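You operate a simulated robot arm through the tools that you are given. There is no shell and no other tool. Be economical: measure what you need, move in short steps, check, and stop when the job is done.

You run a simulated two-armed robot. Do the job below in one go: nothing can be reset, and whatever is moved stays where it is left.

Task
Iron the blisters out of the grey veneer, then shut the iron off.
Fine: iron back on its stand, dial to 0, switch off. Set down upright: iron.

It is judged by the outcome, as a careful person would: the job done as asked, and still so three seconds after it is handed in. It fails if anything else is knocked over, pushed out of place, dropped, spilled or broken.

Robot
Two 7-joint arms with fingered hands on one trunk, on a base that drives. Base frame: it is fixed to the floor where the robot stands at the start and does not move with it; the origin is under the middle of the robot, x ahead of it, y to its left, z up; the surface under the hand at the start is at about z = 900. Lengths are in mm, angles in rad, forces in N, time in s.
The left shoulder is at the start at [40, 146, 1179], the right one opposite. With the tool pointing down near the work surface each hand reaches from about 320 to 720 mm from the robot's upright axis, wherever it stands, measured 20 degrees to its own side. Places, roughly: beige veneer [2750, -750, 1000]; brown veneer [2750, -1000, 1000]; cream veneer [2750, -1000, 1000]; iron dial [400, 200, 1000]; iron switch [500, 200, 1000]; top of the iron stand [500, 0, 900]. Payload 4 kg a hand.
The TCP of each hand is the grasp point between the finger pads, 26 mm short of the fingertips. In the tool frame z runs along the fingers and y along their closing line. The gripper opens to 148 mm. The gripper's body begins 73 mm behind the TCP. The gripper is a hand of 3 fingers: y runs from the thumb to the fingers, the wrist lies at [0, 0, -224] in the tool frame.
Orientation is that of the tool frame in the base frame, as a unit quaternion [x, y, z, w]. With the fingers straight down and closing along the base's y, the tool's x points along the base's -x, its y along +y and its z along -z.

Tools
- The arms move only by the tool drive_tool. It takes "left_moves", "right_moves" or both (then of equal length, played together; a hand with none holds still); each is one flat list of numbers, 6 for each row, row after row: the shift along the tool's x, y, z in mm, then the turn, a rotation vector about the tool's x, y, z in rad. In form: [tx, ty, tz, wx, wy, wz, tx, ty, tz, wx, wy, wz, ...]. A call has 1 to 20 rows; each row shifts and turns the commanded pose from where the row before left it, along the tool's axes as they then stand. A row lasts 0.2 s, in which the tool goes at most 50 mm and 0.15 rad; a call with a longer step from one row to the next is refused whole. A pose out of reach is approached as far as the arm can. The call stops where the force on the tool passes 70 N (or 10 N more than at its start, if that is more) or the arm is blocked; 0.2 s more then pass. In this call time passes only in rows, and 0.2 s behind the last. It gives the time, the measured TCP pose, the force on the tool (base axes), the opening and the grip force at its end, in the units of the frame above (readings bear some noise), with the torque about the TCP (base axes, N m) and any sound that the robot's microphone picked up, and new pictures: "pictures" is both (left out), scene, wrist or none (wrist: the cameras of the hands that moved).
- Cameras (640 x 400 px; columns grow to the right, rows downward): "scene" is now at [109.1, 18, 1417.2]; the picture's right is [0.20, -0.98, 0.00], its down [-0.46, -0.09, -0.88] and it looks along [0.86, 0.18, -0.47] (base axes); focal length 244 px, centre (320, 200). "left" rides on the left gripper at [-68, -39, -90] in its tool frame; the picture's right is [0.50, -0.87, 0.00], its down [0.66, 0.38, -0.65] and it looks along [0.57, 0.33, 0.76] (tool axes); focal length 222 px, centre (320, 200). "right" rides on the right gripper at [68, -39, -90] in its tool frame; the picture's right is [0.50, 0.87, 0.00], its down [-0.66, 0.38, -0.65] and it looks along [-0.57, 0.33, 0.76] (tool axes); focal length 222 px, centre (320, 200). There is no depth. A picture from a camera that has moved, and an enlarged one, comes with that camera's place and axes in the base frame and with its lens.
- move_column(by): slides the trunk up (or, below 0, down) by that many mm; the arms and the scene camera ride with it, the base frame stays. It gives what a move gives, with no picture.
- base_move(legs): drives the robot by 1 to 6 legs, each [ahead, left, turn to the left] in mm, mm and rad, along the robot's own axes; the way and the turn of a leg run together, so that a leg with both is an arc; at most 1500 mm and 3.142 rad a leg. The arms and the cameras ride along, it lands a little off, and it stops where it bumps. It gives what a move gives, and a new picture of the scene camera.
- set_fingers(finger1, finger2, thumb_bend, hand): sets how far each is bent, from 0 (flat) to 1 (curled in); at 0.3 the hand is open as for a grip, at 0.7 the pads meet at the TCP. One left out holds its place. A second passes; each finger stops where it meets its share of the squeeze, and holds until it gets a number again. It is the only way to open and close the hand. It gives what a move gives, with no picture; readings hold the bend of each and the force on the fingers (four entries, about 0 where the hand has none), thumb and palm.
- head_to(pan, tilt): turns the head with the scene camera to pan (to the left, within 1.501 rad either way) and tilt (down, from -0.506 to 1.204), counted from straight ahead of the robot. It gives what a move gives, and a new picture of the scene camera.
- enlarge(camera, box): a new picture of the part [left, top, right, bottom] of that camera's present view, enlarged. No time passes.
- job_done(): hands the job in; it is judged then, once.

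Work in short steps. Places have to be worked out from the pictures, the camera data and where the tool is seen: move nearer, look again, correct. Check each grasp and each placing, and mend what went wrong. You have 120 turns and 260 pictures in all, those below and enlarged ones among them. Open the grippers and draw the arms clear of the work before you hand the job in, unless the task says otherwise; then end with one line.

The tools are called after "Emit:" by a JSON object that holds its "api" and its "payload". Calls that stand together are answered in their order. drive_tool: Moves the arms, as the interface text tells. Its arguments: {"type":"object","properties":{"left_moves":{"type":"array","items":{"type":"number"}},"right_moves":{"type":"array","items":{"type":"number"}},"pictures":{"type":"string","enum":["both","scene","wrist","none"]}},"required":[]} The other tools are called the same way: move_column (by) slides the trunk up or down; set_fingers (finger1, finger2, thumb_bend, hand) moves the fingers one by one; base_move (legs) drives the base; head_to (pan, tilt) turns the head that bears the scene camera; enlarge (camera, box) takes an enlarged picture of a part of a camera's view; job_done () hands the job in.

At the start:

```text
time_s: 0.0
left_eef_pos: [366.5, 313.0, 1319.3]
left_ee_rot: [-0.001, 1.0, 0.0, 0.0]
left_contact_force: [-0.5, -0.1, 0.4]
left_moment: [-0.01, 0.02, 0.0]
left_width: 147.8
left_gripper_force: 0.0
left_shape: jaw
left_bend: [0.3, 0.3, 0.3]
left_finger forces: [0.0, 0.0, 0.0, 0.1, 0.1, 0.0]
right_eef_pos: [441.2, -96.9, 1260.7]
right_ee_rot: [0.001, 1.0, 0.0, 0.0]
right_contact_force: [0.5, 0.5, -0.5]
right_moment: [0.0, -0.01, 0.04]
right_width: 148.0
right_gripper_force: 0.2
right_shape: jaw
right_bend: [0.3, 0.3, 0.3]
right_finger forces: [0.0, 0.0, 0.1, 0.0, 0.1, 0.1]
trunk travel left (down, up): [-350.0, 156.0]
robot x, y, heading: [0.7, 0.1, -0.0]
head pan, tilt: [0.201, 0.492]
```

scene: 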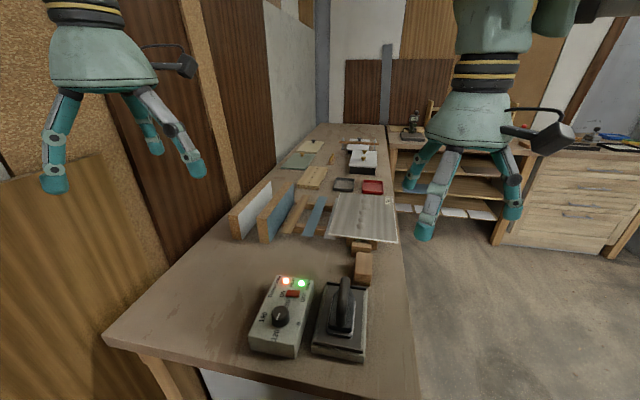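
right: 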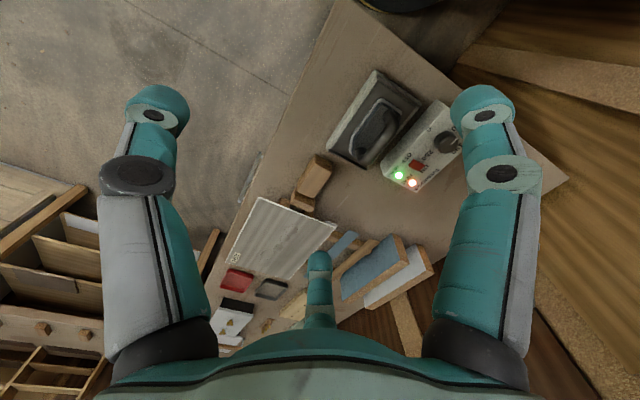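
left: 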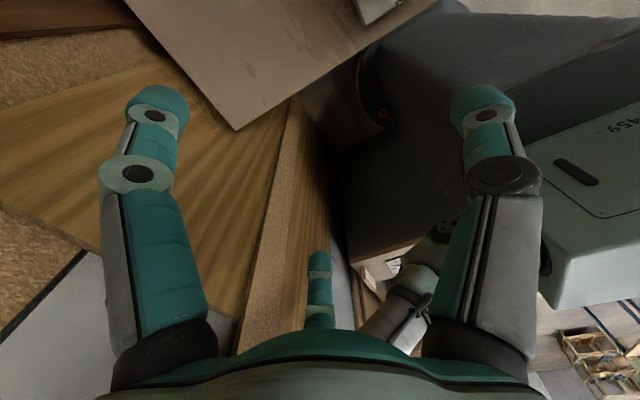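

I start by enlarging the scene: the control box and iron sit near, with a grey panel behind them.

Emit:
{"api": "enlarge", "payload": {"camera": "scene", "box": [230, 250, 410, 370]}}

Emit:
{"api": "enlarge", "payload": {"camera": "scene", "box": [220, 120, 420, 260]}}

Emit:
{"api": "enlarge", "payload": {"camera": "right", "box": [200, 60, 480, 340]}}

```text
3.33 times, centred on (320, 310) of scene
camera zoom: at [109.1, 18.0, 1417.2], right [0.2, -0.98, 0.0], down [-0.46, -0.09, -0.88], along [0.86, 0.18, -0.47], focal length 815 px, centre (320, -167)
```

zoom: 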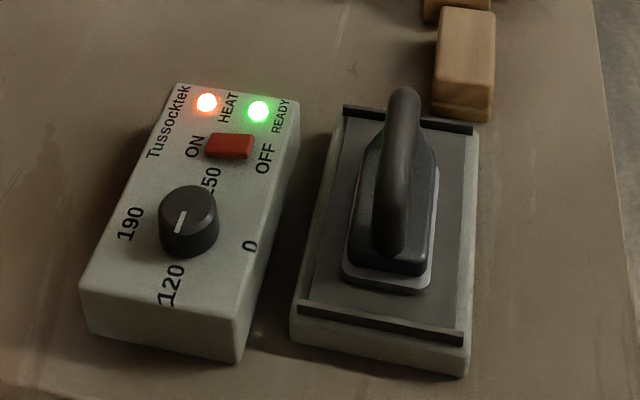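

```text
2.86 times, centred on (320, 190) of scene
camera zoom: at [109.1, 18.0, 1417.2], right [0.2, -0.98, 0.0], down [-0.46, -0.09, -0.88], along [0.86, 0.18, -0.47], focal length 699 px, centre (320, 229)
```

zoom: 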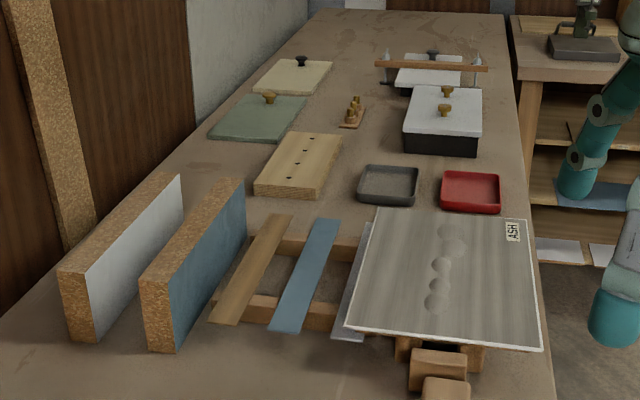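

```text
1.43 times, centred on (340, 200) of right
camera zoom: at [372.7, -135.7, 1349.9], right [-0.5, 0.87, 0.0], down [0.66, 0.38, 0.65], along [0.57, 0.33, -0.76], focal length 317 px, centre (291, 200)
```

zoom: 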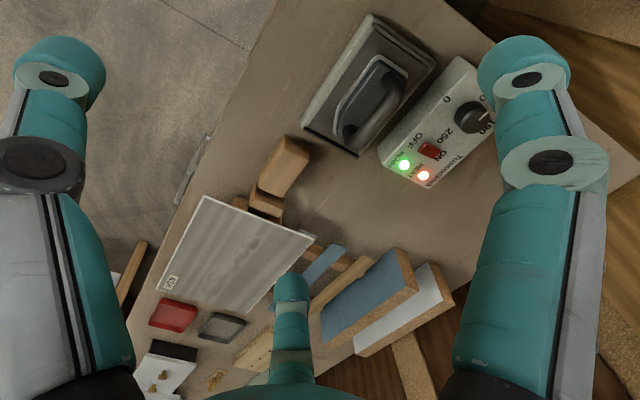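

The grey panel is labelled ASH and has a row of blisters. The dial seems to point near 120; I look closer and around for a temperature guide.

Emit:
{"api": "enlarge", "payload": {"camera": "scene", "box": [370, 190, 400, 209]}}

Emit:
{"api": "enlarge", "payload": {"camera": "scene", "box": [245, 270, 325, 360]}}

Emit:
{"api": "head_to", "payload": {"pan": -0.5, "tilt": 0.2}}

Emit:
{"api": "head_to", "payload": {"pan": 0.8, "tilt": 0.2}}

```text
16.00 times, centred on (385, 200) of scene
camera zoom: at [109.1, 18.0, 1417.2], right [0.2, -0.98, 0.0], down [-0.46, -0.09, -0.88], along [0.86, 0.18, -0.47], focal length 3912 px, centre (-720, 208)
```

zoom: 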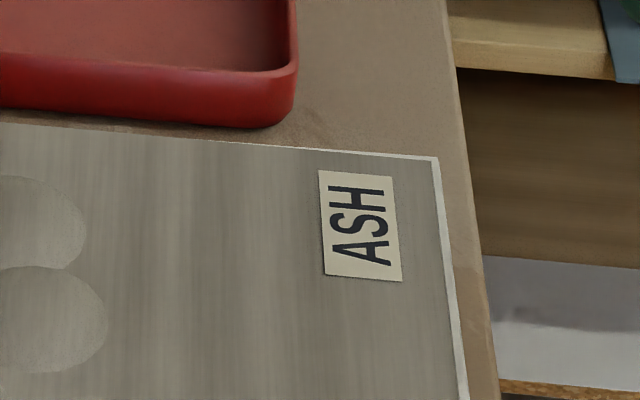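

```text
4.44 times, centred on (285, 315) of scene
camera zoom: at [109.1, 18.0, 1417.2], right [0.2, -0.98, 0.0], down [-0.46, -0.09, -0.88], along [0.86, 0.18, -0.47], focal length 1087 px, centre (476, -311)
```

zoom: 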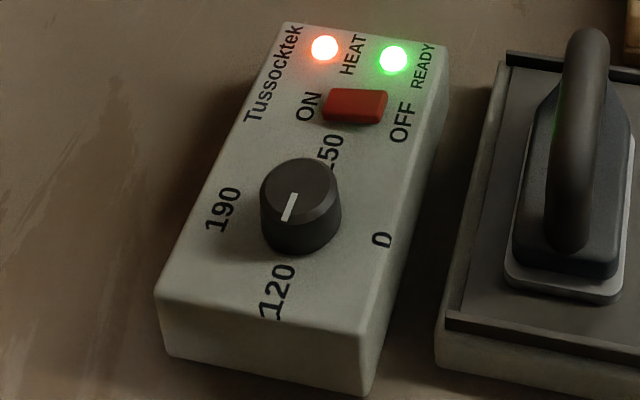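

```text
time_s: 1.1
left_eef_pos: [366.6, 313.8, 1319.5]
left_ee_rot: [0.0, 1.0, 0.0, 0.0]
left_contact_force: [0.4, -0.6, 0.2]
left_moment: [0.02, 0.02, -0.02]
left_width: 148.2
left_gripper_force: 0.1
left_shape: jaw
left_bend: [0.3, 0.3, 0.3]
left_finger forces: [0.0, 0.0, 0.0, 0.0, 0.0, 0.0]
right_eef_pos: [441.0, -97.7, 1259.1]
right_ee_rot: [0.0, 1.0, 0.0, 0.0]
right_contact_force: [-0.7, -0.3, 0.2]
right_moment: [-0.04, 0.0, 0.01]
right_width: 147.5
right_gripper_force: 0.0
right_shape: jaw
right_bend: [0.3, 0.3, 0.3]
right_finger forces: [0.0, 0.0, 0.1, 0.1, 0.0, 0.0]
trunk travel left (down, up): [-350.0, 156.0]
robot x, y, heading: [1.3, 2.6, 0.0]
head pan, tilt: [-0.499, 0.201]
camera scene: at [101.7, -44.7, 1444.3], right [-0.48, -0.88, 0.0], down [-0.18, 0.1, -0.98], along [0.86, -0.47, -0.2], focal length 244 px, centre (320, 200)
```

scene: 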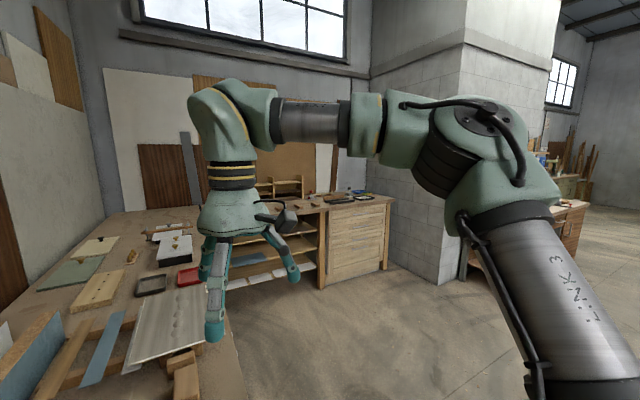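

```text
time_s: 2.5
left_eef_pos: [364.9, 313.8, 1319.1]
left_ee_rot: [0.0, 1.0, 0.0, 0.0]
left_contact_force: [0.6, 0.4, -0.1]
left_moment: [-0.04, -0.01, 0.01]
left_width: 147.5
left_gripper_force: 0.1
left_shape: jaw
left_bend: [0.3, 0.3, 0.3]
left_finger forces: [0.1, 0.1, 0.0, 0.1, 0.1, 0.0]
right_eef_pos: [441.9, -97.6, 1260.2]
right_ee_rot: [0.001, 1.0, -0.001, -0.001]
right_contact_force: [-0.2, -0.1, 0.1]
right_moment: [0.05, -0.01, -0.04]
right_width: 148.0
right_gripper_force: 0.2
right_shape: jaw
right_bend: [0.3, 0.3, 0.3]
right_finger forces: [0.0, 0.0, 0.0, 0.0, 0.0, 0.0]
trunk travel left (down, up): [-350.0, 156.0]
robot x, y, heading: [2.0, -3.5, 0.001]
head pan, tilt: [0.799, 0.201]
camera scene: at [84.9, 66.5, 1444.3], right [0.72, -0.7, 0.0], down [-0.14, -0.14, -0.98], along [0.68, 0.7, -0.2], focal length 244 px, centre (320, 200)
```

scene: 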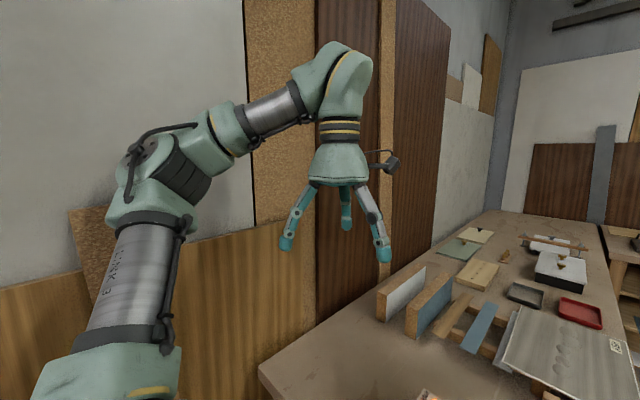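

I zoom on the far bench, where the other veneers are said to be.

Emit:
{"api": "head_to", "payload": {"pan": -0.4, "tilt": 0.25}}

Emit:
{"api": "enlarge", "payload": {"camera": "scene", "box": [200, 150, 370, 280]}}

Emit:
{"api": "enlarge", "payload": {"camera": "scene", "box": [250, 150, 350, 215]}}

```text
time_s: 3.9
left_eef_pos: [366.0, 314.4, 1319.2]
left_ee_rot: [-0.001, 1.0, 0.0, 0.001]
left_contact_force: [0.3, 0.5, -1.1]
left_moment: [-0.01, -0.01, -0.04]
left_width: 147.6
left_gripper_force: 0.0
left_shape: jaw
left_bend: [0.3, 0.3, 0.3]
left_finger forces: [0.0, 0.0, 0.0, 0.1, 0.0, 0.0]
right_eef_pos: [440.4, -97.1, 1261.2]
right_ee_rot: [0.002, 1.0, 0.0, 0.0]
right_contact_force: [0.3, 0.2, 0.9]
right_moment: [-0.01, -0.01, 0.04]
right_width: 147.7
right_gripper_force: 0.0
right_shape: jaw
right_bend: [0.3, 0.3, 0.3]
right_finger forces: [0.0, 0.0, 0.1, 0.0, 0.0, 0.0]
trunk travel left (down, up): [-350.0, 156.0]
robot x, y, heading: [0.2, 1.2, 0.003]
head pan, tilt: [-0.4, 0.25]
camera scene: at [105.9, -36.5, 1439.7], right [-0.39, -0.92, 0.0], down [-0.23, 0.1, -0.97], along [0.89, -0.38, -0.25], focal length 244 px, centre (320, 200)
```

scene: 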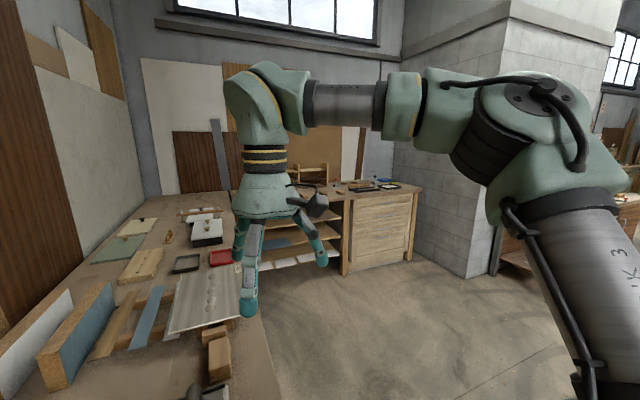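

```text
3.08 times, centred on (285, 215) of scene
camera zoom: at [105.9, -36.5, 1439.7], right [-0.39, -0.92, 0.0], down [-0.23, 0.1, -0.97], along [0.89, -0.38, -0.25], focal length 752 px, centre (428, 154)
```

zoom: 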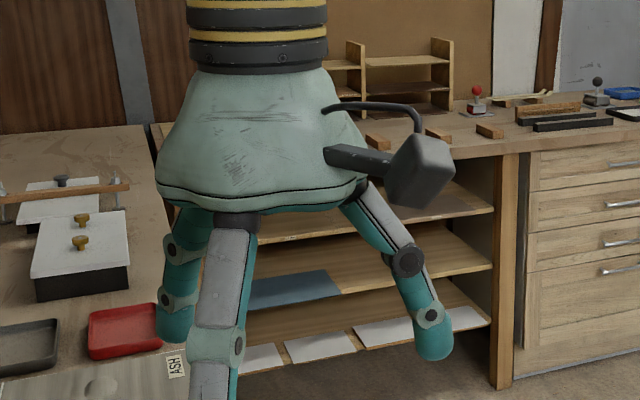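

```text
6.15 times, centred on (300, 182) of scene
camera zoom: at [105.9, -36.5, 1439.7], right [-0.39, -0.92, 0.0], down [-0.23, 0.1, -0.97], along [0.89, -0.38, -0.25], focal length 1505 px, centre (443, 308)
```

zoom: 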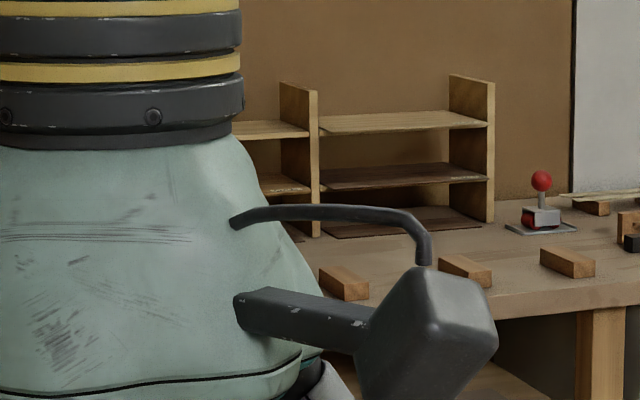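

The rack on the far bench may hold labels. I drive out to the right and then ahead in the aisle to read them, first checking the floor to my right.

Emit:
{"api": "head_to", "payload": {"pan": -1.3, "tilt": 0.5}}

```text
time_s: 5.1
left_eef_pos: [367.1, 314.3, 1319.9]
left_ee_rot: [0.001, 1.0, 0.0, 0.0]
left_contact_force: [0.1, 0.1, -0.2]
left_moment: [0.01, 0.02, 0.0]
left_width: 147.7
left_gripper_force: 0.0
left_shape: jaw
left_bend: [0.3, 0.3, 0.3]
left_finger forces: [0.1, 0.0, 0.0, 0.1, 0.1, 0.0]
right_eef_pos: [441.7, -97.1, 1260.7]
right_ee_rot: [0.0, 1.0, 0.0, 0.0]
right_contact_force: [0.2, -0.2, 0.3]
right_moment: [0.01, -0.01, -0.02]
right_width: 148.1
right_gripper_force: 0.0
right_shape: jaw
right_bend: [0.3, 0.3, 0.3]
right_finger forces: [0.0, 0.0, 0.0, 0.1, 0.0, 0.0]
trunk travel left (down, up): [-350.0, 156.0]
robot x, y, heading: [-1.0, -0.6, -0.006]
head pan, tilt: [-1.3, 0.499]
camera scene: at [44.3, -87.9, 1416.6], right [-0.96, -0.27, 0.0], down [-0.13, 0.46, -0.88], along [0.24, -0.85, -0.48], focal length 244 px, centre (320, 200)
```

scene: 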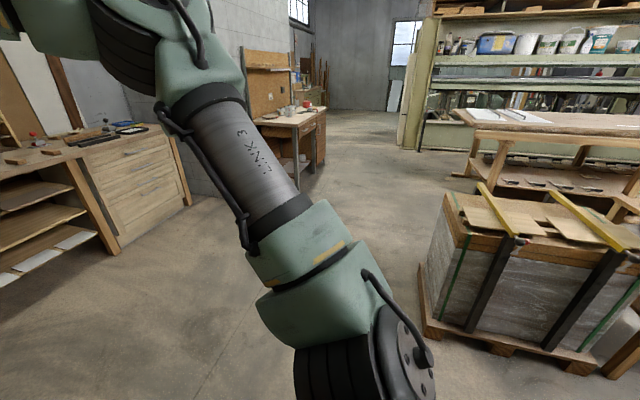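

Floor is clear to about y -1200. I drive right 750 then ahead.

Emit:
{"api": "head_to", "payload": {"pan": 0, "tilt": 0.3}}

Emit:
{"api": "base_move", "payload": {"legs": [[0, -750, 0], [1200, 0, 0]]}}

```text
time_s: 6.6
left_eef_pos: [366.1, 313.9, 1317.7]
left_ee_rot: [0.0, 1.0, 0.0, 0.0]
left_contact_force: [-0.2, 1.1, 0.8]
left_moment: [0.0, -0.02, 0.02]
left_width: 147.8
left_gripper_force: 0.1
left_shape: jaw
left_bend: [0.3, 0.3, 0.3]
left_finger forces: [0.1, 0.0, 0.1, 0.0, 0.0, 0.1]
right_eef_pos: [441.8, -97.5, 1261.7]
right_ee_rot: [0.002, 1.0, 0.0, 0.0]
right_contact_force: [0.4, -1.2, 0.7]
right_moment: [0.02, 0.0, -0.06]
right_width: 147.8
right_gripper_force: 0.0
right_shape: jaw
right_bend: [0.3, 0.3, 0.3]
right_finger forces: [0.1, 0.0, 0.0, 0.0, 0.1, 0.0]
trunk travel left (down, up): [-350.0, 156.0]
robot x, y, heading: [1.0, -0.7, -0.0]
head pan, tilt: [0.0, 0.3]
camera scene: at [113.2, -0.3, 1435.0], right [0.0, -1.0, 0.0], down [-0.3, 0.0, -0.96], along [0.96, 0.0, -0.3], focal length 244 px, centre (320, 200)
```

scene: 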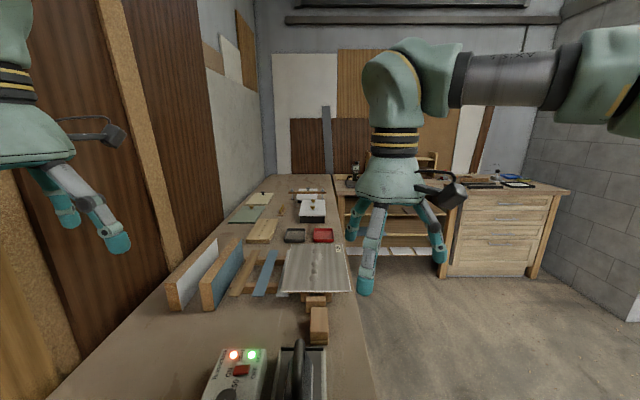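

```text
time_s: 16.4
left_eef_pos: [1577.5, -415.0, 1319.7]
left_ee_rot: [-0.004, 1.0, 0.0, 0.0]
left_contact_force: [-0.1, 0.1, 0.1]
left_moment: [-0.02, -0.01, 0.07]
left_width: 147.8
left_gripper_force: 0.1
left_shape: jaw
left_bend: [0.3, 0.3, 0.3]
left_finger forces: [0.0, 0.0, 0.0, 0.1, 0.0, 0.0]
right_eef_pos: [1655.2, -825.8, 1260.1]
right_ee_rot: [-0.003, 1.0, 0.0, 0.001]
right_contact_force: [0.7, 0.0, 0.2]
right_moment: [-0.02, -0.01, 0.01]
right_width: 147.8
right_gripper_force: 0.1
right_shape: jaw
right_bend: [0.3, 0.3, 0.3]
right_finger forces: [0.0, 0.1, 0.1, 0.0, 0.1, 0.0]
trunk travel left (down, up): [-350.0, 156.0]
robot x, y, heading: [1215.1, -732.9, 0.005]
head pan, tilt: [0.0, 0.3]
camera scene: at [1325.8, -731.2, 1435.0], right [0.01, -1.0, 0.0], down [-0.3, 0.0, -0.96], along [0.96, 0.01, -0.3], focal length 244 px, centre (320, 200)
```

scene: 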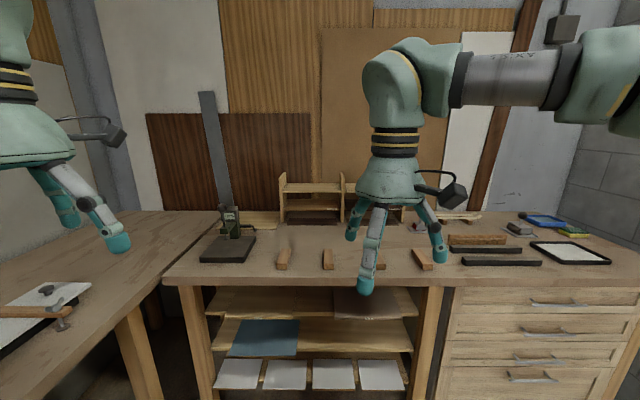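

I zoom on the rack and the lower shelves.

Emit:
{"api": "enlarge", "payload": {"camera": "scene", "box": [190, 165, 370, 275]}}

Emit:
{"api": "enlarge", "payload": {"camera": "scene", "box": [190, 280, 430, 400]}}

Emit:
{"api": "enlarge", "payload": {"camera": "scene", "box": [390, 195, 620, 280]}}

```text
3.56 times, centred on (280, 220) of scene
camera zoom: at [1325.8, -731.2, 1435.0], right [0.01, -1.0, 0.0], down [-0.3, 0.0, -0.96], along [0.96, 0.01, -0.3], focal length 869 px, centre (462, 129)
```

zoom: 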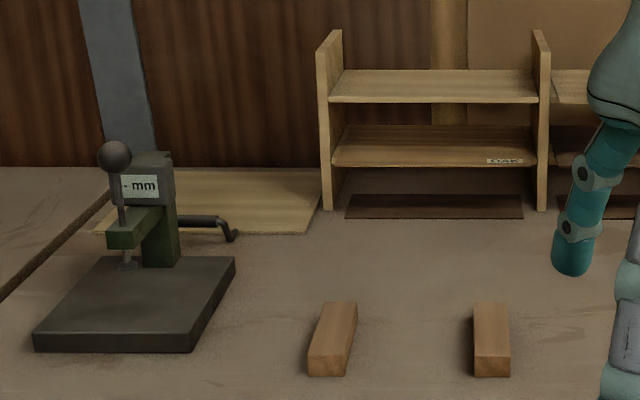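

```text
2.67 times, centred on (310, 340) of scene
camera zoom: at [1325.8, -731.2, 1435.0], right [0.01, -1.0, 0.0], down [-0.3, 0.0, -0.96], along [0.96, 0.01, -0.3], focal length 652 px, centre (347, -173)
```

zoom: 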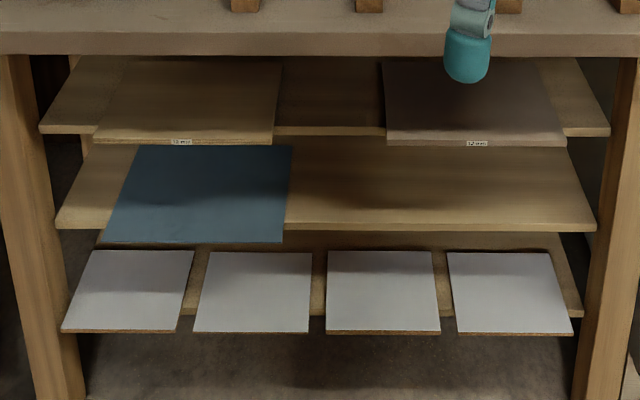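

```text
2.78 times, centred on (505, 238) of scene
camera zoom: at [1325.8, -731.2, 1435.0], right [0.01, -1.0, 0.0], down [-0.3, 0.0, -0.96], along [0.96, 0.01, -0.3], focal length 680 px, centre (-195, 96)
```

zoom: 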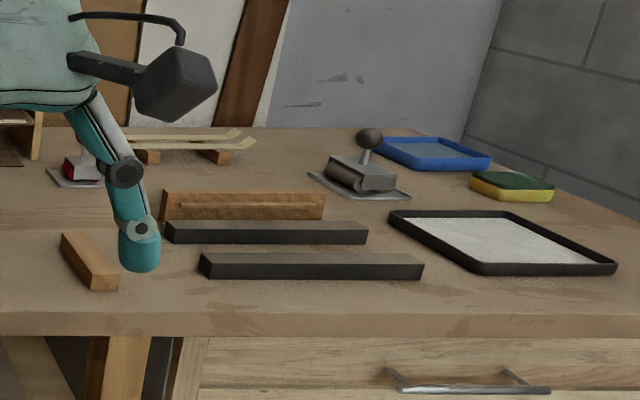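

No temperature guide here yet (only OAK and "12 mm" tags). I look around further for a notice.

Emit:
{"api": "head_to", "payload": {"pan": 1.4, "tilt": 0.3}}

Emit:
{"api": "head_to", "payload": {"pan": 0.7, "tilt": 0.2}}

Emit:
{"api": "head_to", "payload": {"pan": -1.4, "tilt": 0.1}}

```text
time_s: 17.9
left_eef_pos: [1575.8, -415.6, 1317.9]
left_ee_rot: [-0.003, 1.0, 0.0, 0.0]
left_contact_force: [-1.0, -0.1, -0.1]
left_moment: [0.0, 0.03, -0.01]
left_width: 147.8
left_gripper_force: 0.0
left_shape: jaw
left_bend: [0.3, 0.3, 0.3]
left_finger forces: [0.0, 0.1, 0.0, 0.0, 0.0, 0.1]
right_eef_pos: [1654.5, -825.5, 1260.0]
right_ee_rot: [-0.002, 1.0, 0.001, 0.0]
right_contact_force: [-0.3, -0.7, -0.9]
right_moment: [0.02, -0.02, -0.01]
right_width: 147.6
right_gripper_force: 0.1
right_shape: jaw
right_bend: [0.3, 0.3, 0.3]
right_finger forces: [0.0, 0.0, 0.0, 0.0, 0.0, 0.1]
trunk travel left (down, up): [-350.0, 156.0]
robot x, y, heading: [1216.5, -730.4, 0.007]
head pan, tilt: [1.4, 0.3]
camera scene: at [1248.2, -639.8, 1435.0], right [0.99, -0.16, 0.0], down [-0.05, -0.29, -0.96], along [0.16, 0.94, -0.3], focal length 244 px, centre (320, 200)
```

scene: 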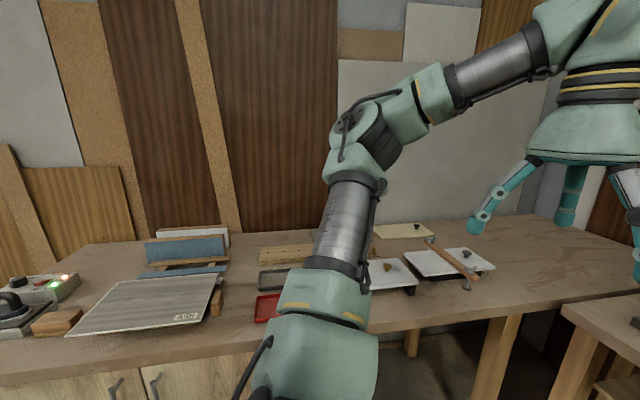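

```text
time_s: 18.9
left_eef_pos: [1576.9, -414.2, 1319.7]
left_ee_rot: [-0.003, 1.0, 0.0, 0.0]
left_contact_force: [-0.1, -0.2, -0.3]
left_moment: [-0.01, 0.0, -0.03]
left_width: 148.0
left_gripper_force: 0.0
left_shape: jaw
left_bend: [0.3, 0.3, 0.3]
left_finger forces: [0.0, 0.1, 0.0, 0.0, 0.1, 0.0]
right_eef_pos: [1655.7, -825.7, 1259.8]
right_ee_rot: [-0.002, 1.0, 0.0, -0.001]
right_contact_force: [0.2, 0.4, 1.0]
right_moment: [-0.02, 0.0, 0.03]
right_width: 147.9
right_gripper_force: 0.1
right_shape: jaw
right_bend: [0.3, 0.3, 0.3]
right_finger forces: [0.0, 0.0, 0.0, 0.0, 0.0, 0.1]
trunk travel left (down, up): [-350.0, 156.0]
robot x, y, heading: [1214.4, -731.2, 0.003]
head pan, tilt: [0.7, 0.201]
camera scene: at [1303.7, -671.2, 1444.3], right [0.65, -0.76, 0.0], down [-0.15, -0.13, -0.98], along [0.74, 0.64, -0.2], focal length 244 px, centre (320, 200)
```

scene: 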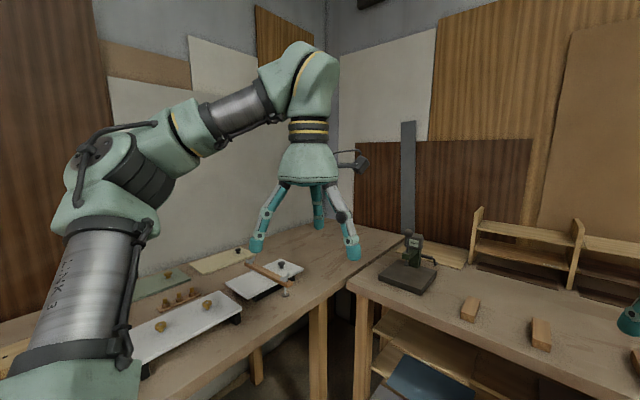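

```text
time_s: 20.9
left_eef_pos: [1578.3, -414.9, 1319.2]
left_ee_rot: [-0.003, 1.0, 0.0, 0.0]
left_contact_force: [0.2, 0.7, -0.2]
left_moment: [-0.01, -0.01, -0.03]
left_width: 147.9
left_gripper_force: 0.1
left_shape: jaw
left_bend: [0.3, 0.3, 0.3]
left_finger forces: [0.1, 0.1, 0.1, 0.0, 0.0, 0.0]
right_eef_pos: [1654.6, -826.0, 1260.5]
right_ee_rot: [-0.002, 1.0, 0.0, 0.0]
right_contact_force: [-0.6, -0.4, 0.3]
right_moment: [0.02, -0.01, -0.04]
right_width: 148.0
right_gripper_force: 0.0
right_shape: jaw
right_bend: [0.3, 0.3, 0.3]
right_finger forces: [0.1, 0.0, 0.1, 0.1, 0.0, 0.0]
trunk travel left (down, up): [-350.0, 156.0]
robot x, y, heading: [1215.0, -731.1, 0.007]
head pan, tilt: [-1.4, 0.099]
camera scene: at [1249.3, -822.4, 1453.7], right [-0.98, -0.18, 0.0], down [-0.02, 0.1, -1.0], along [0.18, -0.98, -0.1], focal length 244 px, centre (320, 200)
```

scene: 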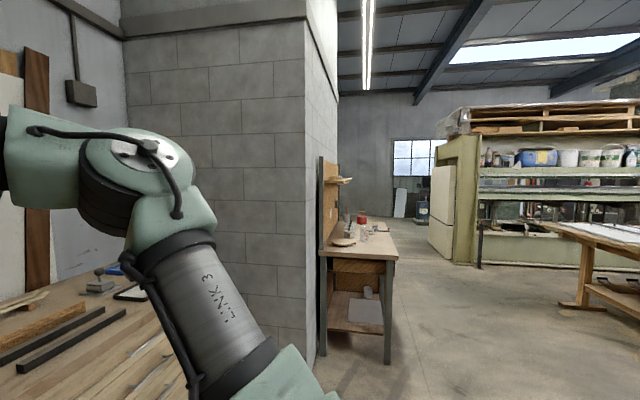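

Emit:
{"api": "head_to", "payload": {"pan": 1.45, "tilt": 0.35}}

Emit:
{"api": "enlarge", "payload": {"camera": "scene", "box": [0, 220, 240, 370]}}

```text
time_s: 23.4
left_eef_pos: [1576.3, -415.4, 1319.8]
left_ee_rot: [-0.003, 1.0, 0.0, 0.0]
left_contact_force: [0.8, -0.9, -0.1]
left_moment: [0.01, 0.01, 0.02]
left_width: 147.8
left_gripper_force: 0.0
left_shape: jaw
left_bend: [0.3, 0.3, 0.3]
left_finger forces: [0.0, 0.2, 0.0, 0.1, 0.0, 0.1]
right_eef_pos: [1655.3, -826.5, 1259.7]
right_ee_rot: [-0.003, 1.0, 0.0, 0.0]
right_contact_force: [0.6, 1.1, -0.1]
right_moment: [-0.03, 0.03, 0.01]
right_width: 147.7
right_gripper_force: 0.0
right_shape: jaw
right_bend: [0.3, 0.3, 0.3]
right_finger forces: [0.0, 0.0, 0.1, 0.0, 0.0, 0.0]
trunk travel left (down, up): [-350.0, 156.0]
robot x, y, heading: [1213.1, -731.4, 0.008]
head pan, tilt: [1.45, 0.351]
camera scene: at [1243.5, -639.3, 1430.3], right [0.99, -0.11, 0.0], down [-0.04, -0.34, -0.94], along [0.11, 0.93, -0.34], focal length 244 px, centre (320, 200)
```

scene: 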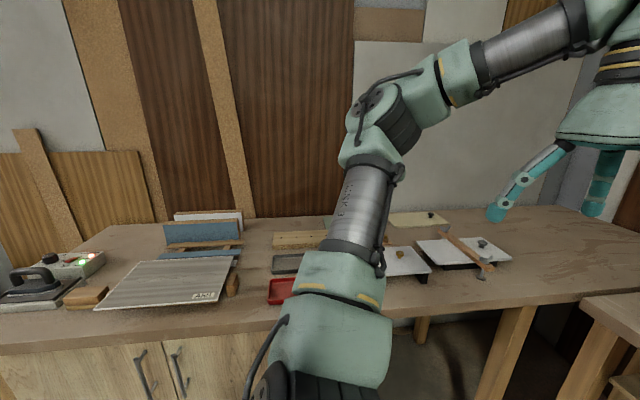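

```text
2.67 times, centred on (120, 295) of scene
camera zoom: at [1243.5, -639.3, 1430.3], right [0.99, -0.11, 0.0], down [-0.04, -0.34, -0.94], along [0.11, 0.93, -0.34], focal length 652 px, centre (853, -53)
```

zoom: 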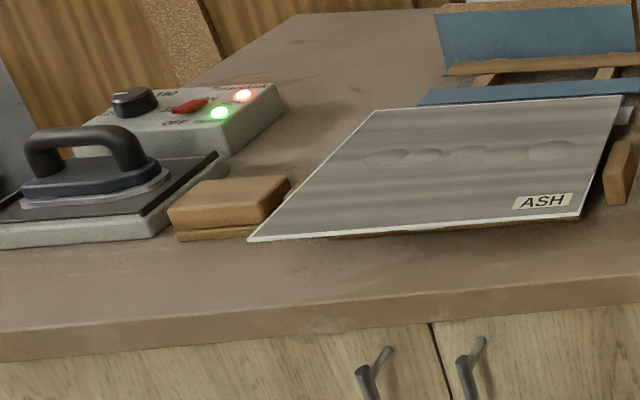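

No guide is posted, and the dial reads 120 with READY lit. I'll stand in the aisle facing the bench (+y), in front of the iron, to work with the right arm.

Emit:
{"api": "head_to", "payload": {"pan": -0.2, "tilt": 0.6}}

Emit:
{"api": "base_move", "payload": {"legs": [[0, 0, 1.563], [0, 834, 0], [250, 0, 0]]}}

```text
time_s: 25.1
left_eef_pos: [1576.8, -416.4, 1318.8]
left_ee_rot: [-0.005, 1.0, 0.0, 0.0]
left_contact_force: [0.8, -0.1, -0.2]
left_moment: [0.0, 0.0, 0.05]
left_width: 147.9
left_gripper_force: 0.0
left_shape: jaw
left_bend: [0.3, 0.3, 0.3]
left_finger forces: [0.0, 0.1, 0.1, 0.0, 0.0, 0.0]
right_eef_pos: [1654.7, -826.4, 1261.2]
right_ee_rot: [-0.002, 1.0, 0.001, -0.001]
right_contact_force: [0.1, -0.6, -0.2]
right_moment: [-0.01, -0.01, -0.02]
right_width: 147.8
right_gripper_force: 0.1
right_shape: jaw
right_bend: [0.3, 0.3, 0.3]
right_finger forces: [0.0, 0.0, 0.1, 0.0, 0.0, 0.0]
trunk travel left (down, up): [-350.0, 156.0]
robot x, y, heading: [1211.1, -731.9, 0.014]
head pan, tilt: [-0.201, 0.6]
camera scene: at [1319.7, -748.8, 1407.5], right [-0.19, -0.98, 0.0], down [-0.55, 0.11, -0.82], along [0.81, -0.16, -0.57], focal length 244 px, centre (320, 200)
```

scene: 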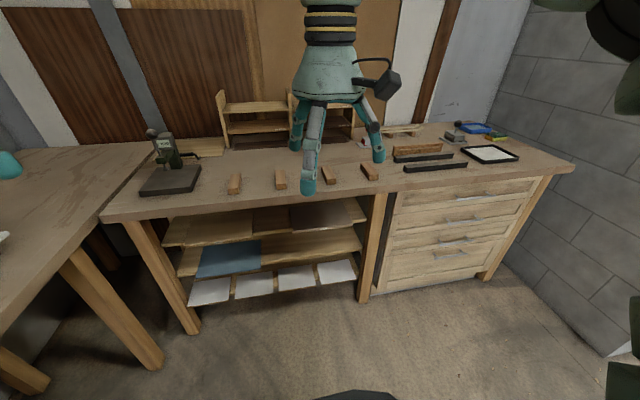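

```text
time_s: 34.8
left_eef_pos: [81.1, -98.8, 1319.0]
left_ee_rot: [-0.699, 0.716, 0.001, 0.0]
left_contact_force: [-0.1, 0.1, 0.2]
left_moment: [0.06, 0.02, 0.03]
left_width: 148.0
left_gripper_force: 0.1
left_shape: jaw
left_bend: [0.3, 0.3, 0.3]
left_finger forces: [0.0, 0.0, 0.0, 0.0, 0.0, 0.0]
right_eef_pos: [492.9, -34.8, 1261.6]
right_ee_rot: [-0.699, 0.715, 0.001, 0.001]
right_contact_force: [-0.4, 0.1, -0.7]
right_moment: [0.01, 0.0, 0.0]
right_width: 148.1
right_gripper_force: 0.0
right_shape: jaw
right_bend: [0.3, 0.3, 0.3]
right_finger forces: [0.1, 0.0, 0.0, 0.0, 0.0, 0.0]
trunk travel left (down, up): [-350.0, 156.0]
robot x, y, heading: [386.0, -471.1, 1.544]
head pan, tilt: [-0.201, 0.6]
camera scene: at [405.6, -366.6, 1407.7], right [0.98, -0.22, 0.0], down [-0.12, -0.55, -0.83], along [0.18, 0.81, -0.56], focal length 244 px, centre (320, 200)
```

scene: 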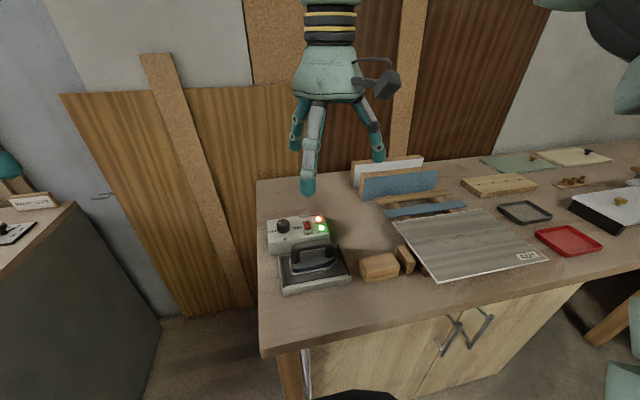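

Placed well. At the left edge a bench with a sign appears; I read it.

Emit:
{"api": "enlarge", "payload": {"camera": "scene", "box": [0, 160, 100, 260]}}

Emit:
{"api": "head_to", "payload": {"pan": 0.7, "tilt": 0.4}}

Emit:
{"api": "enlarge", "payload": {"camera": "scene", "box": [160, 140, 480, 400]}}

```text
4.00 times, centred on (50, 210) of scene
camera zoom: at [405.6, -366.6, 1407.7], right [0.98, -0.22, 0.0], down [-0.12, -0.55, -0.83], along [0.18, 0.81, -0.56], focal length 978 px, centre (1400, 160)
```

zoom: 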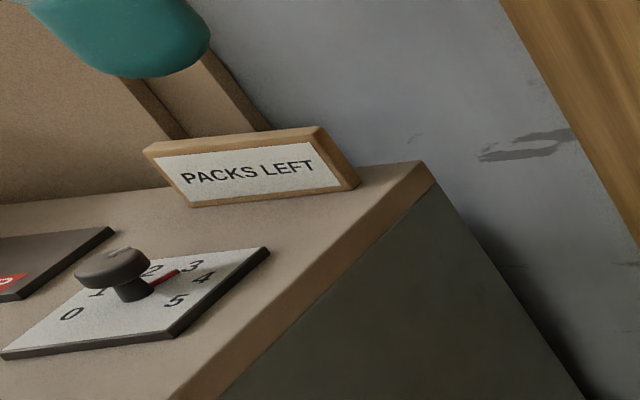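

```text
time_s: 36.0
left_eef_pos: [80.1, -97.9, 1319.4]
left_ee_rot: [-0.699, 0.715, 0.0, 0.0]
left_contact_force: [-0.2, 0.4, 0.4]
left_moment: [0.03, 0.01, 0.0]
left_width: 148.0
left_gripper_force: 0.1
left_shape: jaw
left_bend: [0.3, 0.3, 0.3]
left_finger forces: [0.0, 0.1, 0.1, 0.0, 0.0, 0.0]
right_eef_pos: [492.5, -32.0, 1260.5]
right_ee_rot: [-0.699, 0.716, 0.001, 0.0]
right_contact_force: [-0.6, 0.1, 0.9]
right_moment: [0.01, 0.03, -0.01]
right_width: 148.1
right_gripper_force: 0.0
right_shape: jaw
right_bend: [0.3, 0.3, 0.3]
right_finger forces: [0.0, 0.1, 0.0, 0.0, 0.0, 0.1]
trunk travel left (down, up): [-350.0, 156.0]
robot x, y, heading: [389.1, -473.6, 1.549]
head pan, tilt: [0.7, 0.4]
camera scene: at [328.1, -378.9, 1425.7], right [0.78, 0.63, 0.0], down [0.24, -0.3, -0.92], along [-0.58, 0.72, -0.39], focal length 244 px, centre (320, 200)
```

scene: 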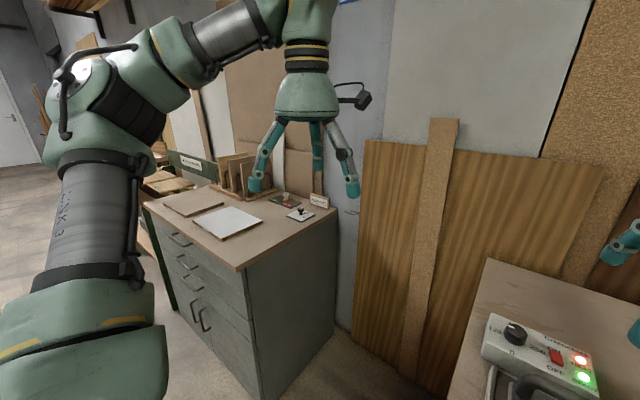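

```text
1.54 times, centred on (320, 270) of scene
camera zoom: at [328.1, -378.9, 1425.7], right [0.78, 0.63, 0.0], down [0.24, -0.3, -0.92], along [-0.58, 0.72, -0.39], focal length 376 px, centre (320, 92)
```

zoom: 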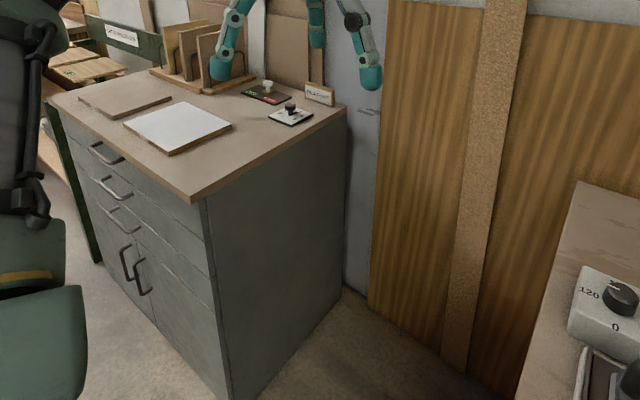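

A blue sheet shows high on the wall at the top of the picture; I look up at it.

Emit:
{"api": "head_to", "payload": {"pan": 0.6, "tilt": -0.2}}

Emit:
{"api": "head_to", "payload": {"pan": 1.4, "tilt": 0.1}}

```text
time_s: 37.0
left_eef_pos: [80.8, -97.2, 1318.0]
left_ee_rot: [-0.699, 0.715, 0.0, 0.0]
left_contact_force: [0.8, 0.5, 0.8]
left_moment: [0.0, -0.03, 0.0]
left_width: 147.8
left_gripper_force: 0.0
left_shape: jaw
left_bend: [0.3, 0.3, 0.3]
left_finger forces: [0.1, 0.0, 0.0, 0.0, 0.0, 0.1]
right_eef_pos: [492.3, -31.4, 1260.8]
right_ee_rot: [-0.698, 0.716, 0.001, 0.001]
right_contact_force: [0.7, 0.1, 0.4]
right_moment: [-0.02, -0.02, 0.0]
right_width: 147.9
right_gripper_force: 0.1
right_shape: jaw
right_bend: [0.3, 0.3, 0.3]
right_finger forces: [0.1, 0.0, 0.0, 0.0, 0.0, 0.0]
trunk travel left (down, up): [-350.0, 156.0]
robot x, y, heading: [384.5, -474.2, 1.549]
head pan, tilt: [0.6, -0.201]
camera scene: at [340.6, -381.4, 1480.1], right [0.84, 0.55, 0.0], down [-0.11, 0.17, -0.98], along [-0.54, 0.82, 0.2], focal length 244 px, centre (320, 200)
```

scene: 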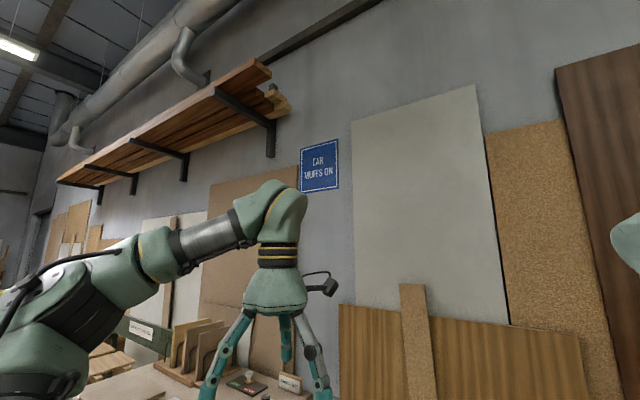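

```text
time_s: 38.1
left_eef_pos: [81.7, -98.2, 1319.6]
left_ee_rot: [-0.699, 0.715, 0.001, 0.0]
left_contact_force: [-0.5, 0.5, 0.2]
left_moment: [0.01, -0.02, -0.03]
left_width: 147.9
left_gripper_force: 0.1
left_shape: jaw
left_bend: [0.3, 0.3, 0.3]
left_finger forces: [0.0, 0.0, 0.1, 0.0, 0.0, 0.1]
right_eef_pos: [492.4, -31.9, 1260.2]
right_ee_rot: [-0.699, 0.716, 0.0, 0.0]
right_contact_force: [0.1, 0.0, 0.4]
right_moment: [0.01, 0.0, 0.0]
right_width: 147.9
right_gripper_force: 0.2
right_shape: jaw
right_bend: [0.3, 0.3, 0.3]
right_finger forces: [0.0, 0.0, 0.0, 0.0, 0.0, 0.0]
trunk travel left (down, up): [-350.0, 156.0]
robot x, y, heading: [384.0, -470.4, 1.548]
head pan, tilt: [1.4, 0.099]
camera scene: at [295.8, -433.3, 1453.7], right [0.19, 0.98, 0.0], down [0.1, -0.02, -1.0], along [-0.98, 0.19, -0.1], focal length 244 px, centre (320, 200)
```

scene: 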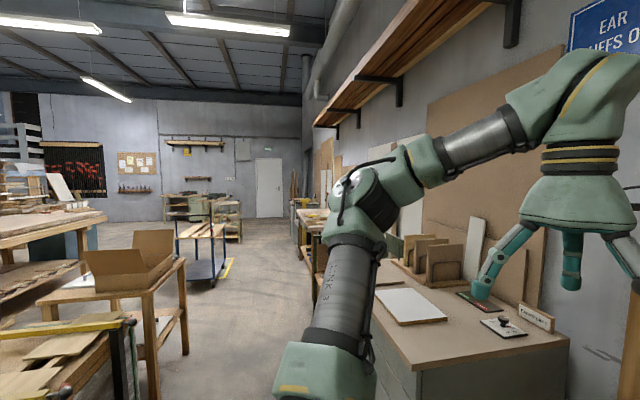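

Nothing relevant there. I look back at the iron and turn the right wrist 90° so the fingers close along base y, across the handle.

Emit:
{"api": "head_to", "payload": {"pan": 0.0, "tilt": 0.8}}

Emit:
{"api": "drive_tool", "payload": {"right_moves": [0, 0, 0, 0, 0, 0.14, 0, 0, 0, 0, 0, 0.14, 0, 0, 0, 0, 0, 0.14, 0, 0, 0, 0, 0, 0.14, 0, 0, 0, 0, 0, 0.14, 0, 0, 0, 0, 0, 0.14, 0, 0, 0, 0, 0, 0.14, 0, 0, 0, 0, 0, 0.14, 0, 0, 0, 0, 0, 0.14, 0, 0, 0, 0, 0, 0.14, 0, 0, 0, 0, 0, 0.146]}}

```text
time_s: 39.7
left_eef_pos: [80.5, -97.8, 1319.9]
left_ee_rot: [-0.699, 0.715, 0.0, 0.0]
left_contact_force: [-0.5, 0.6, -0.7]
left_moment: [0.0, -0.01, -0.01]
left_width: 147.8
left_gripper_force: 0.0
left_shape: jaw
left_bend: [0.3, 0.3, 0.3]
left_finger forces: [0.0, 0.0, 0.1, 0.0, 0.0, 0.1]
right_eef_pos: [492.8, -31.7, 1261.2]
right_ee_rot: [-0.699, 0.715, 0.001, 0.001]
right_contact_force: [-0.2, 0.7, 0.0]
right_moment: [0.04, 0.01, -0.02]
right_width: 147.8
right_gripper_force: 0.0
right_shape: jaw
right_bend: [0.3, 0.3, 0.3]
right_finger forces: [0.0, 0.1, 0.1, 0.1, 0.1, 0.0]
trunk travel left (down, up): [-350.0, 156.0]
robot x, y, heading: [389.8, -471.4, 1.551]
head pan, tilt: [0.0, 0.799]
camera scene: at [387.8, -370.4, 1390.7], right [1.0, -0.02, 0.0], down [-0.02, -0.72, -0.7], along [0.01, 0.7, -0.72], focal length 244 px, centre (320, 200)
```

scene: 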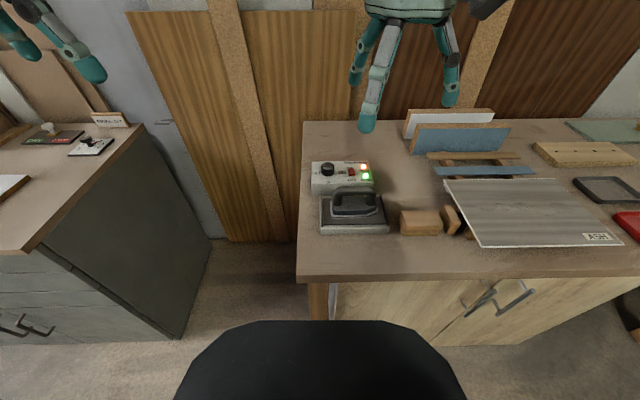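

```text
time_s: 42.1
left_eef_pos: [81.7, -96.4, 1319.5]
left_ee_rot: [-0.698, 0.716, 0.0, 0.001]
left_contact_force: [-0.2, -0.7, -0.2]
left_moment: [0.01, 0.0, 0.01]
left_width: 147.8
left_gripper_force: 0.0
left_shape: jaw
left_bend: [0.3, 0.3, 0.3]
left_finger forces: [0.1, 0.0, 0.1, 0.0, 0.1, 0.1]
right_eef_pos: [495.7, -26.0, 1268.3]
right_ee_rot: [-0.074, 0.997, -0.001, -0.001]
right_contact_force: [-0.5, 0.0, -0.1]
right_moment: [-0.01, -0.01, -0.01]
right_width: 147.7
right_gripper_force: 0.1
right_shape: jaw
right_bend: [0.3, 0.3, 0.3]
right_finger forces: [0.0, 0.1, 0.0, 0.1, 0.0, 0.1]
right hand out of reach, approached as far as the arm can: row 10, 11
trunk travel left (down, up): [-350.0, 156.0]
robot x, y, heading: [385.5, -474.1, 1.547]
head pan, tilt: [0.0, 0.799]
camera scene: at [388.7, -369.8, 1390.6], right [1.0, -0.02, 0.0], down [-0.02, -0.72, -0.7], along [0.02, 0.7, -0.72], focal length 244 px, centre (320, 200)
camera right: at [433.1, -74.2, 1357.6], right [-0.62, 0.78, 0.0], down [0.59, 0.47, 0.65], along [0.51, 0.41, -0.76], focal length 222 px, centre (320, 200)
```

scene: 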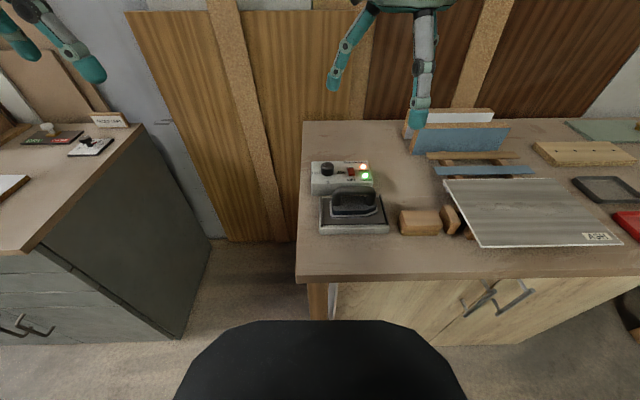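
right: 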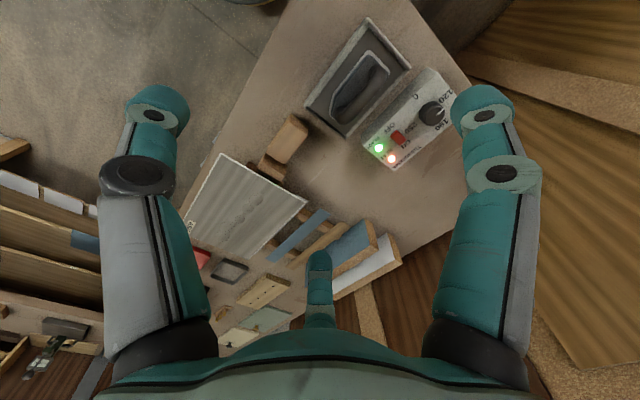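

The wrist is 0.15 rad short at its limit. I turn the base a bit to the right instead, so the wrist needs less twist.

Emit:
{"api": "base_move", "payload": {"legs": [[25, 76, 0], [0, 0, -0.35]]}}

```text
time_s: 44.2
left_eef_pos: [151.6, 10.3, 1319.0]
left_ee_rot: [-0.565, 0.825, 0.0, 0.001]
left_contact_force: [0.5, 0.0, -0.4]
left_moment: [0.02, 0.04, -0.01]
left_width: 147.9
left_gripper_force: 0.0
left_shape: jaw
left_bend: [0.3, 0.3, 0.3]
left_finger forces: [0.0, 0.0, 0.0, 0.0, 0.0, 0.0]
right_eef_pos: [563.3, -64.4, 1268.0]
right_ee_rot: [0.099, 0.995, -0.001, 0.0]
right_contact_force: [-0.3, -0.2, -0.2]
right_moment: [0.01, 0.0, 0.0]
right_width: 147.8
right_gripper_force: 0.0
right_shape: jaw
right_bend: [0.3, 0.3, 0.3]
right_finger forces: [0.0, 0.1, 0.0, 0.0, 0.0, 0.0]
trunk travel left (down, up): [-350.0, 156.0]
robot x, y, heading: [312.1, -448.6, 1.201]
head pan, tilt: [0.0, 0.799]
camera scene: at [347.5, -350.5, 1390.6], right [0.93, -0.36, 0.0], down [-0.26, -0.67, -0.7], along [0.25, 0.65, -0.72], focal length 244 px, centre (320, 200)
```

scene: 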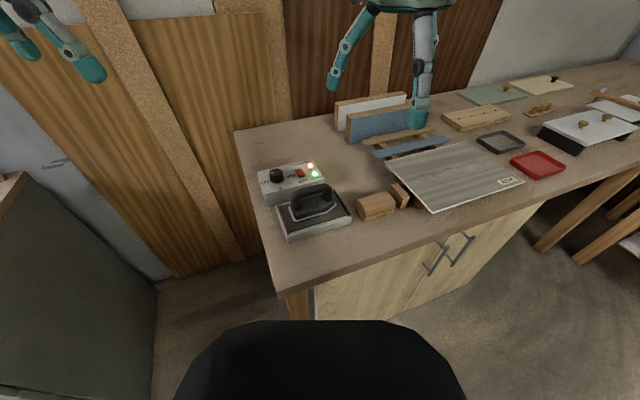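

I take a close view of iron and box from here.

Emit:
{"api": "enlarge", "payload": {"camera": "scene", "box": [240, 150, 368, 250]}}

Emit:
{"api": "enlarge", "payload": {"camera": "scene", "box": [350, 130, 530, 220]}}

```text
4.00 times, centred on (304, 200) of scene
camera zoom: at [347.5, -350.5, 1390.6], right [0.93, -0.36, 0.0], down [-0.26, -0.67, -0.7], along [0.25, 0.65, -0.72], focal length 978 px, centre (384, 200)
```

zoom: 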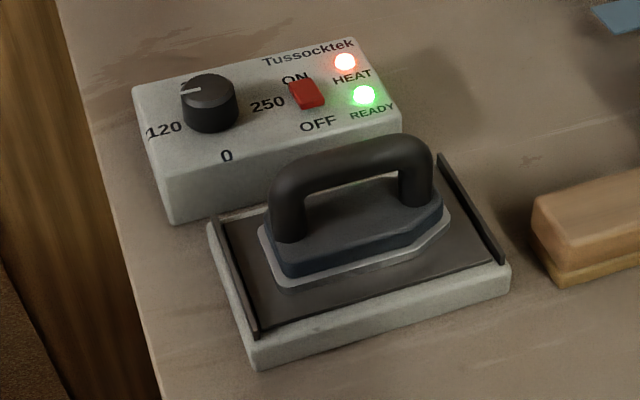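

```text
3.56 times, centred on (440, 175) of scene
camera zoom: at [347.5, -350.5, 1390.6], right [0.93, -0.36, 0.0], down [-0.26, -0.67, -0.7], along [0.25, 0.65, -0.72], focal length 869 px, centre (-107, 289)
```

zoom: 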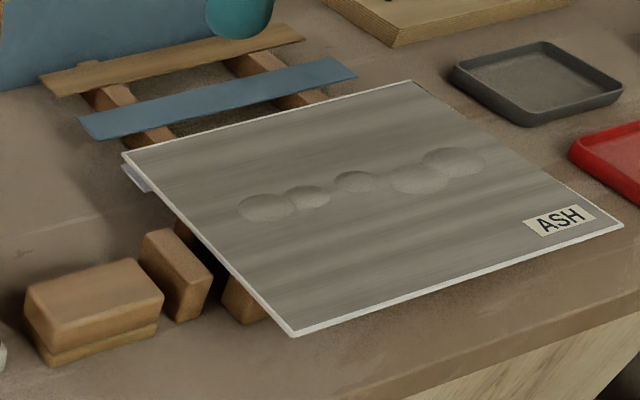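

Triangulating: handle top at z≈990, y≈43, x≈435–527. I square the wrist to the base axes and move above the handle to z 1100.

Emit:
{"api": "drive_tool", "payload": {"right_moves": [0, 0, 0, 0, 0, -0.1, 0, 0, 0, 0, 0, -0.1, 16.4, 21.7, 33.6, 0, 0, 0, 16.4, 21.7, 33.6, 0, 0, 0, 16.4, 21.7, 33.6, 0, 0, 0, 16.4, 21.7, 33.6, 0, 0, 0, 16.4, 21.7, 33.6, 0, 0, 0]}}

```text
time_s: 45.8
left_eef_pos: [150.7, 11.8, 1318.2]
left_ee_rot: [-0.565, 0.825, 0.0, 0.0]
left_contact_force: [-0.6, -0.2, 0.3]
left_moment: [-0.02, -0.01, -0.04]
left_width: 147.8
left_gripper_force: 0.1
left_shape: jaw
left_bend: [0.3, 0.3, 0.3]
left_finger forces: [0.0, 0.1, 0.1, 0.0, 0.0, 0.1]
right_eef_pos: [493.8, 52.5, 1116.6]
right_ee_rot: [-0.004, 1.0, -0.003, -0.002]
right_contact_force: [-0.8, 0.2, 0.6]
right_moment: [-0.01, -0.01, 0.03]
right_width: 148.1
right_gripper_force: 0.0
right_shape: jaw
right_bend: [0.3, 0.3, 0.3]
right_finger forces: [0.1, 0.0, 0.1, 0.1, 0.0, 0.0]
right hand out of reach, approached as far as the arm can: row 6, 7
trunk travel left (down, up): [-350.0, 156.0]
robot x, y, heading: [310.3, -446.6, 1.198]
head pan, tilt: [0.0, 0.799]
camera scene: at [347.3, -348.4, 1390.5], right [0.93, -0.36, 0.0], down [-0.26, -0.67, -0.7], along [0.25, 0.65, -0.72], focal length 244 px, centre (320, 200)
camera right: at [424.3, 13.3, 1206.7], right [-0.51, 0.86, -0.01], down [0.65, 0.39, 0.65], along [0.56, 0.33, -0.76], focal length 222 px, centre (320, 200)
```

scene: 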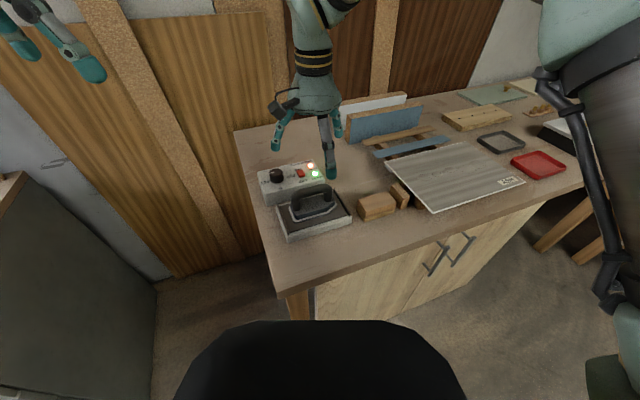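
right: 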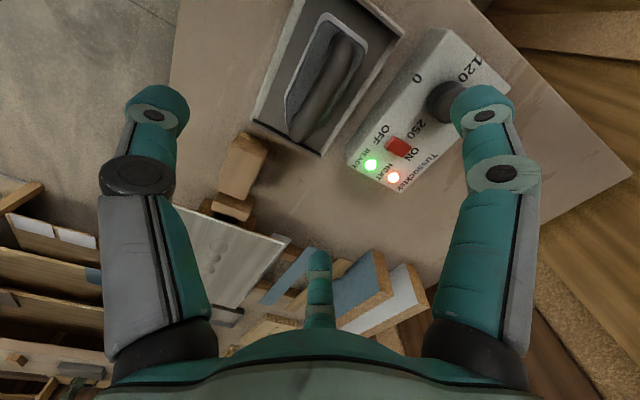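

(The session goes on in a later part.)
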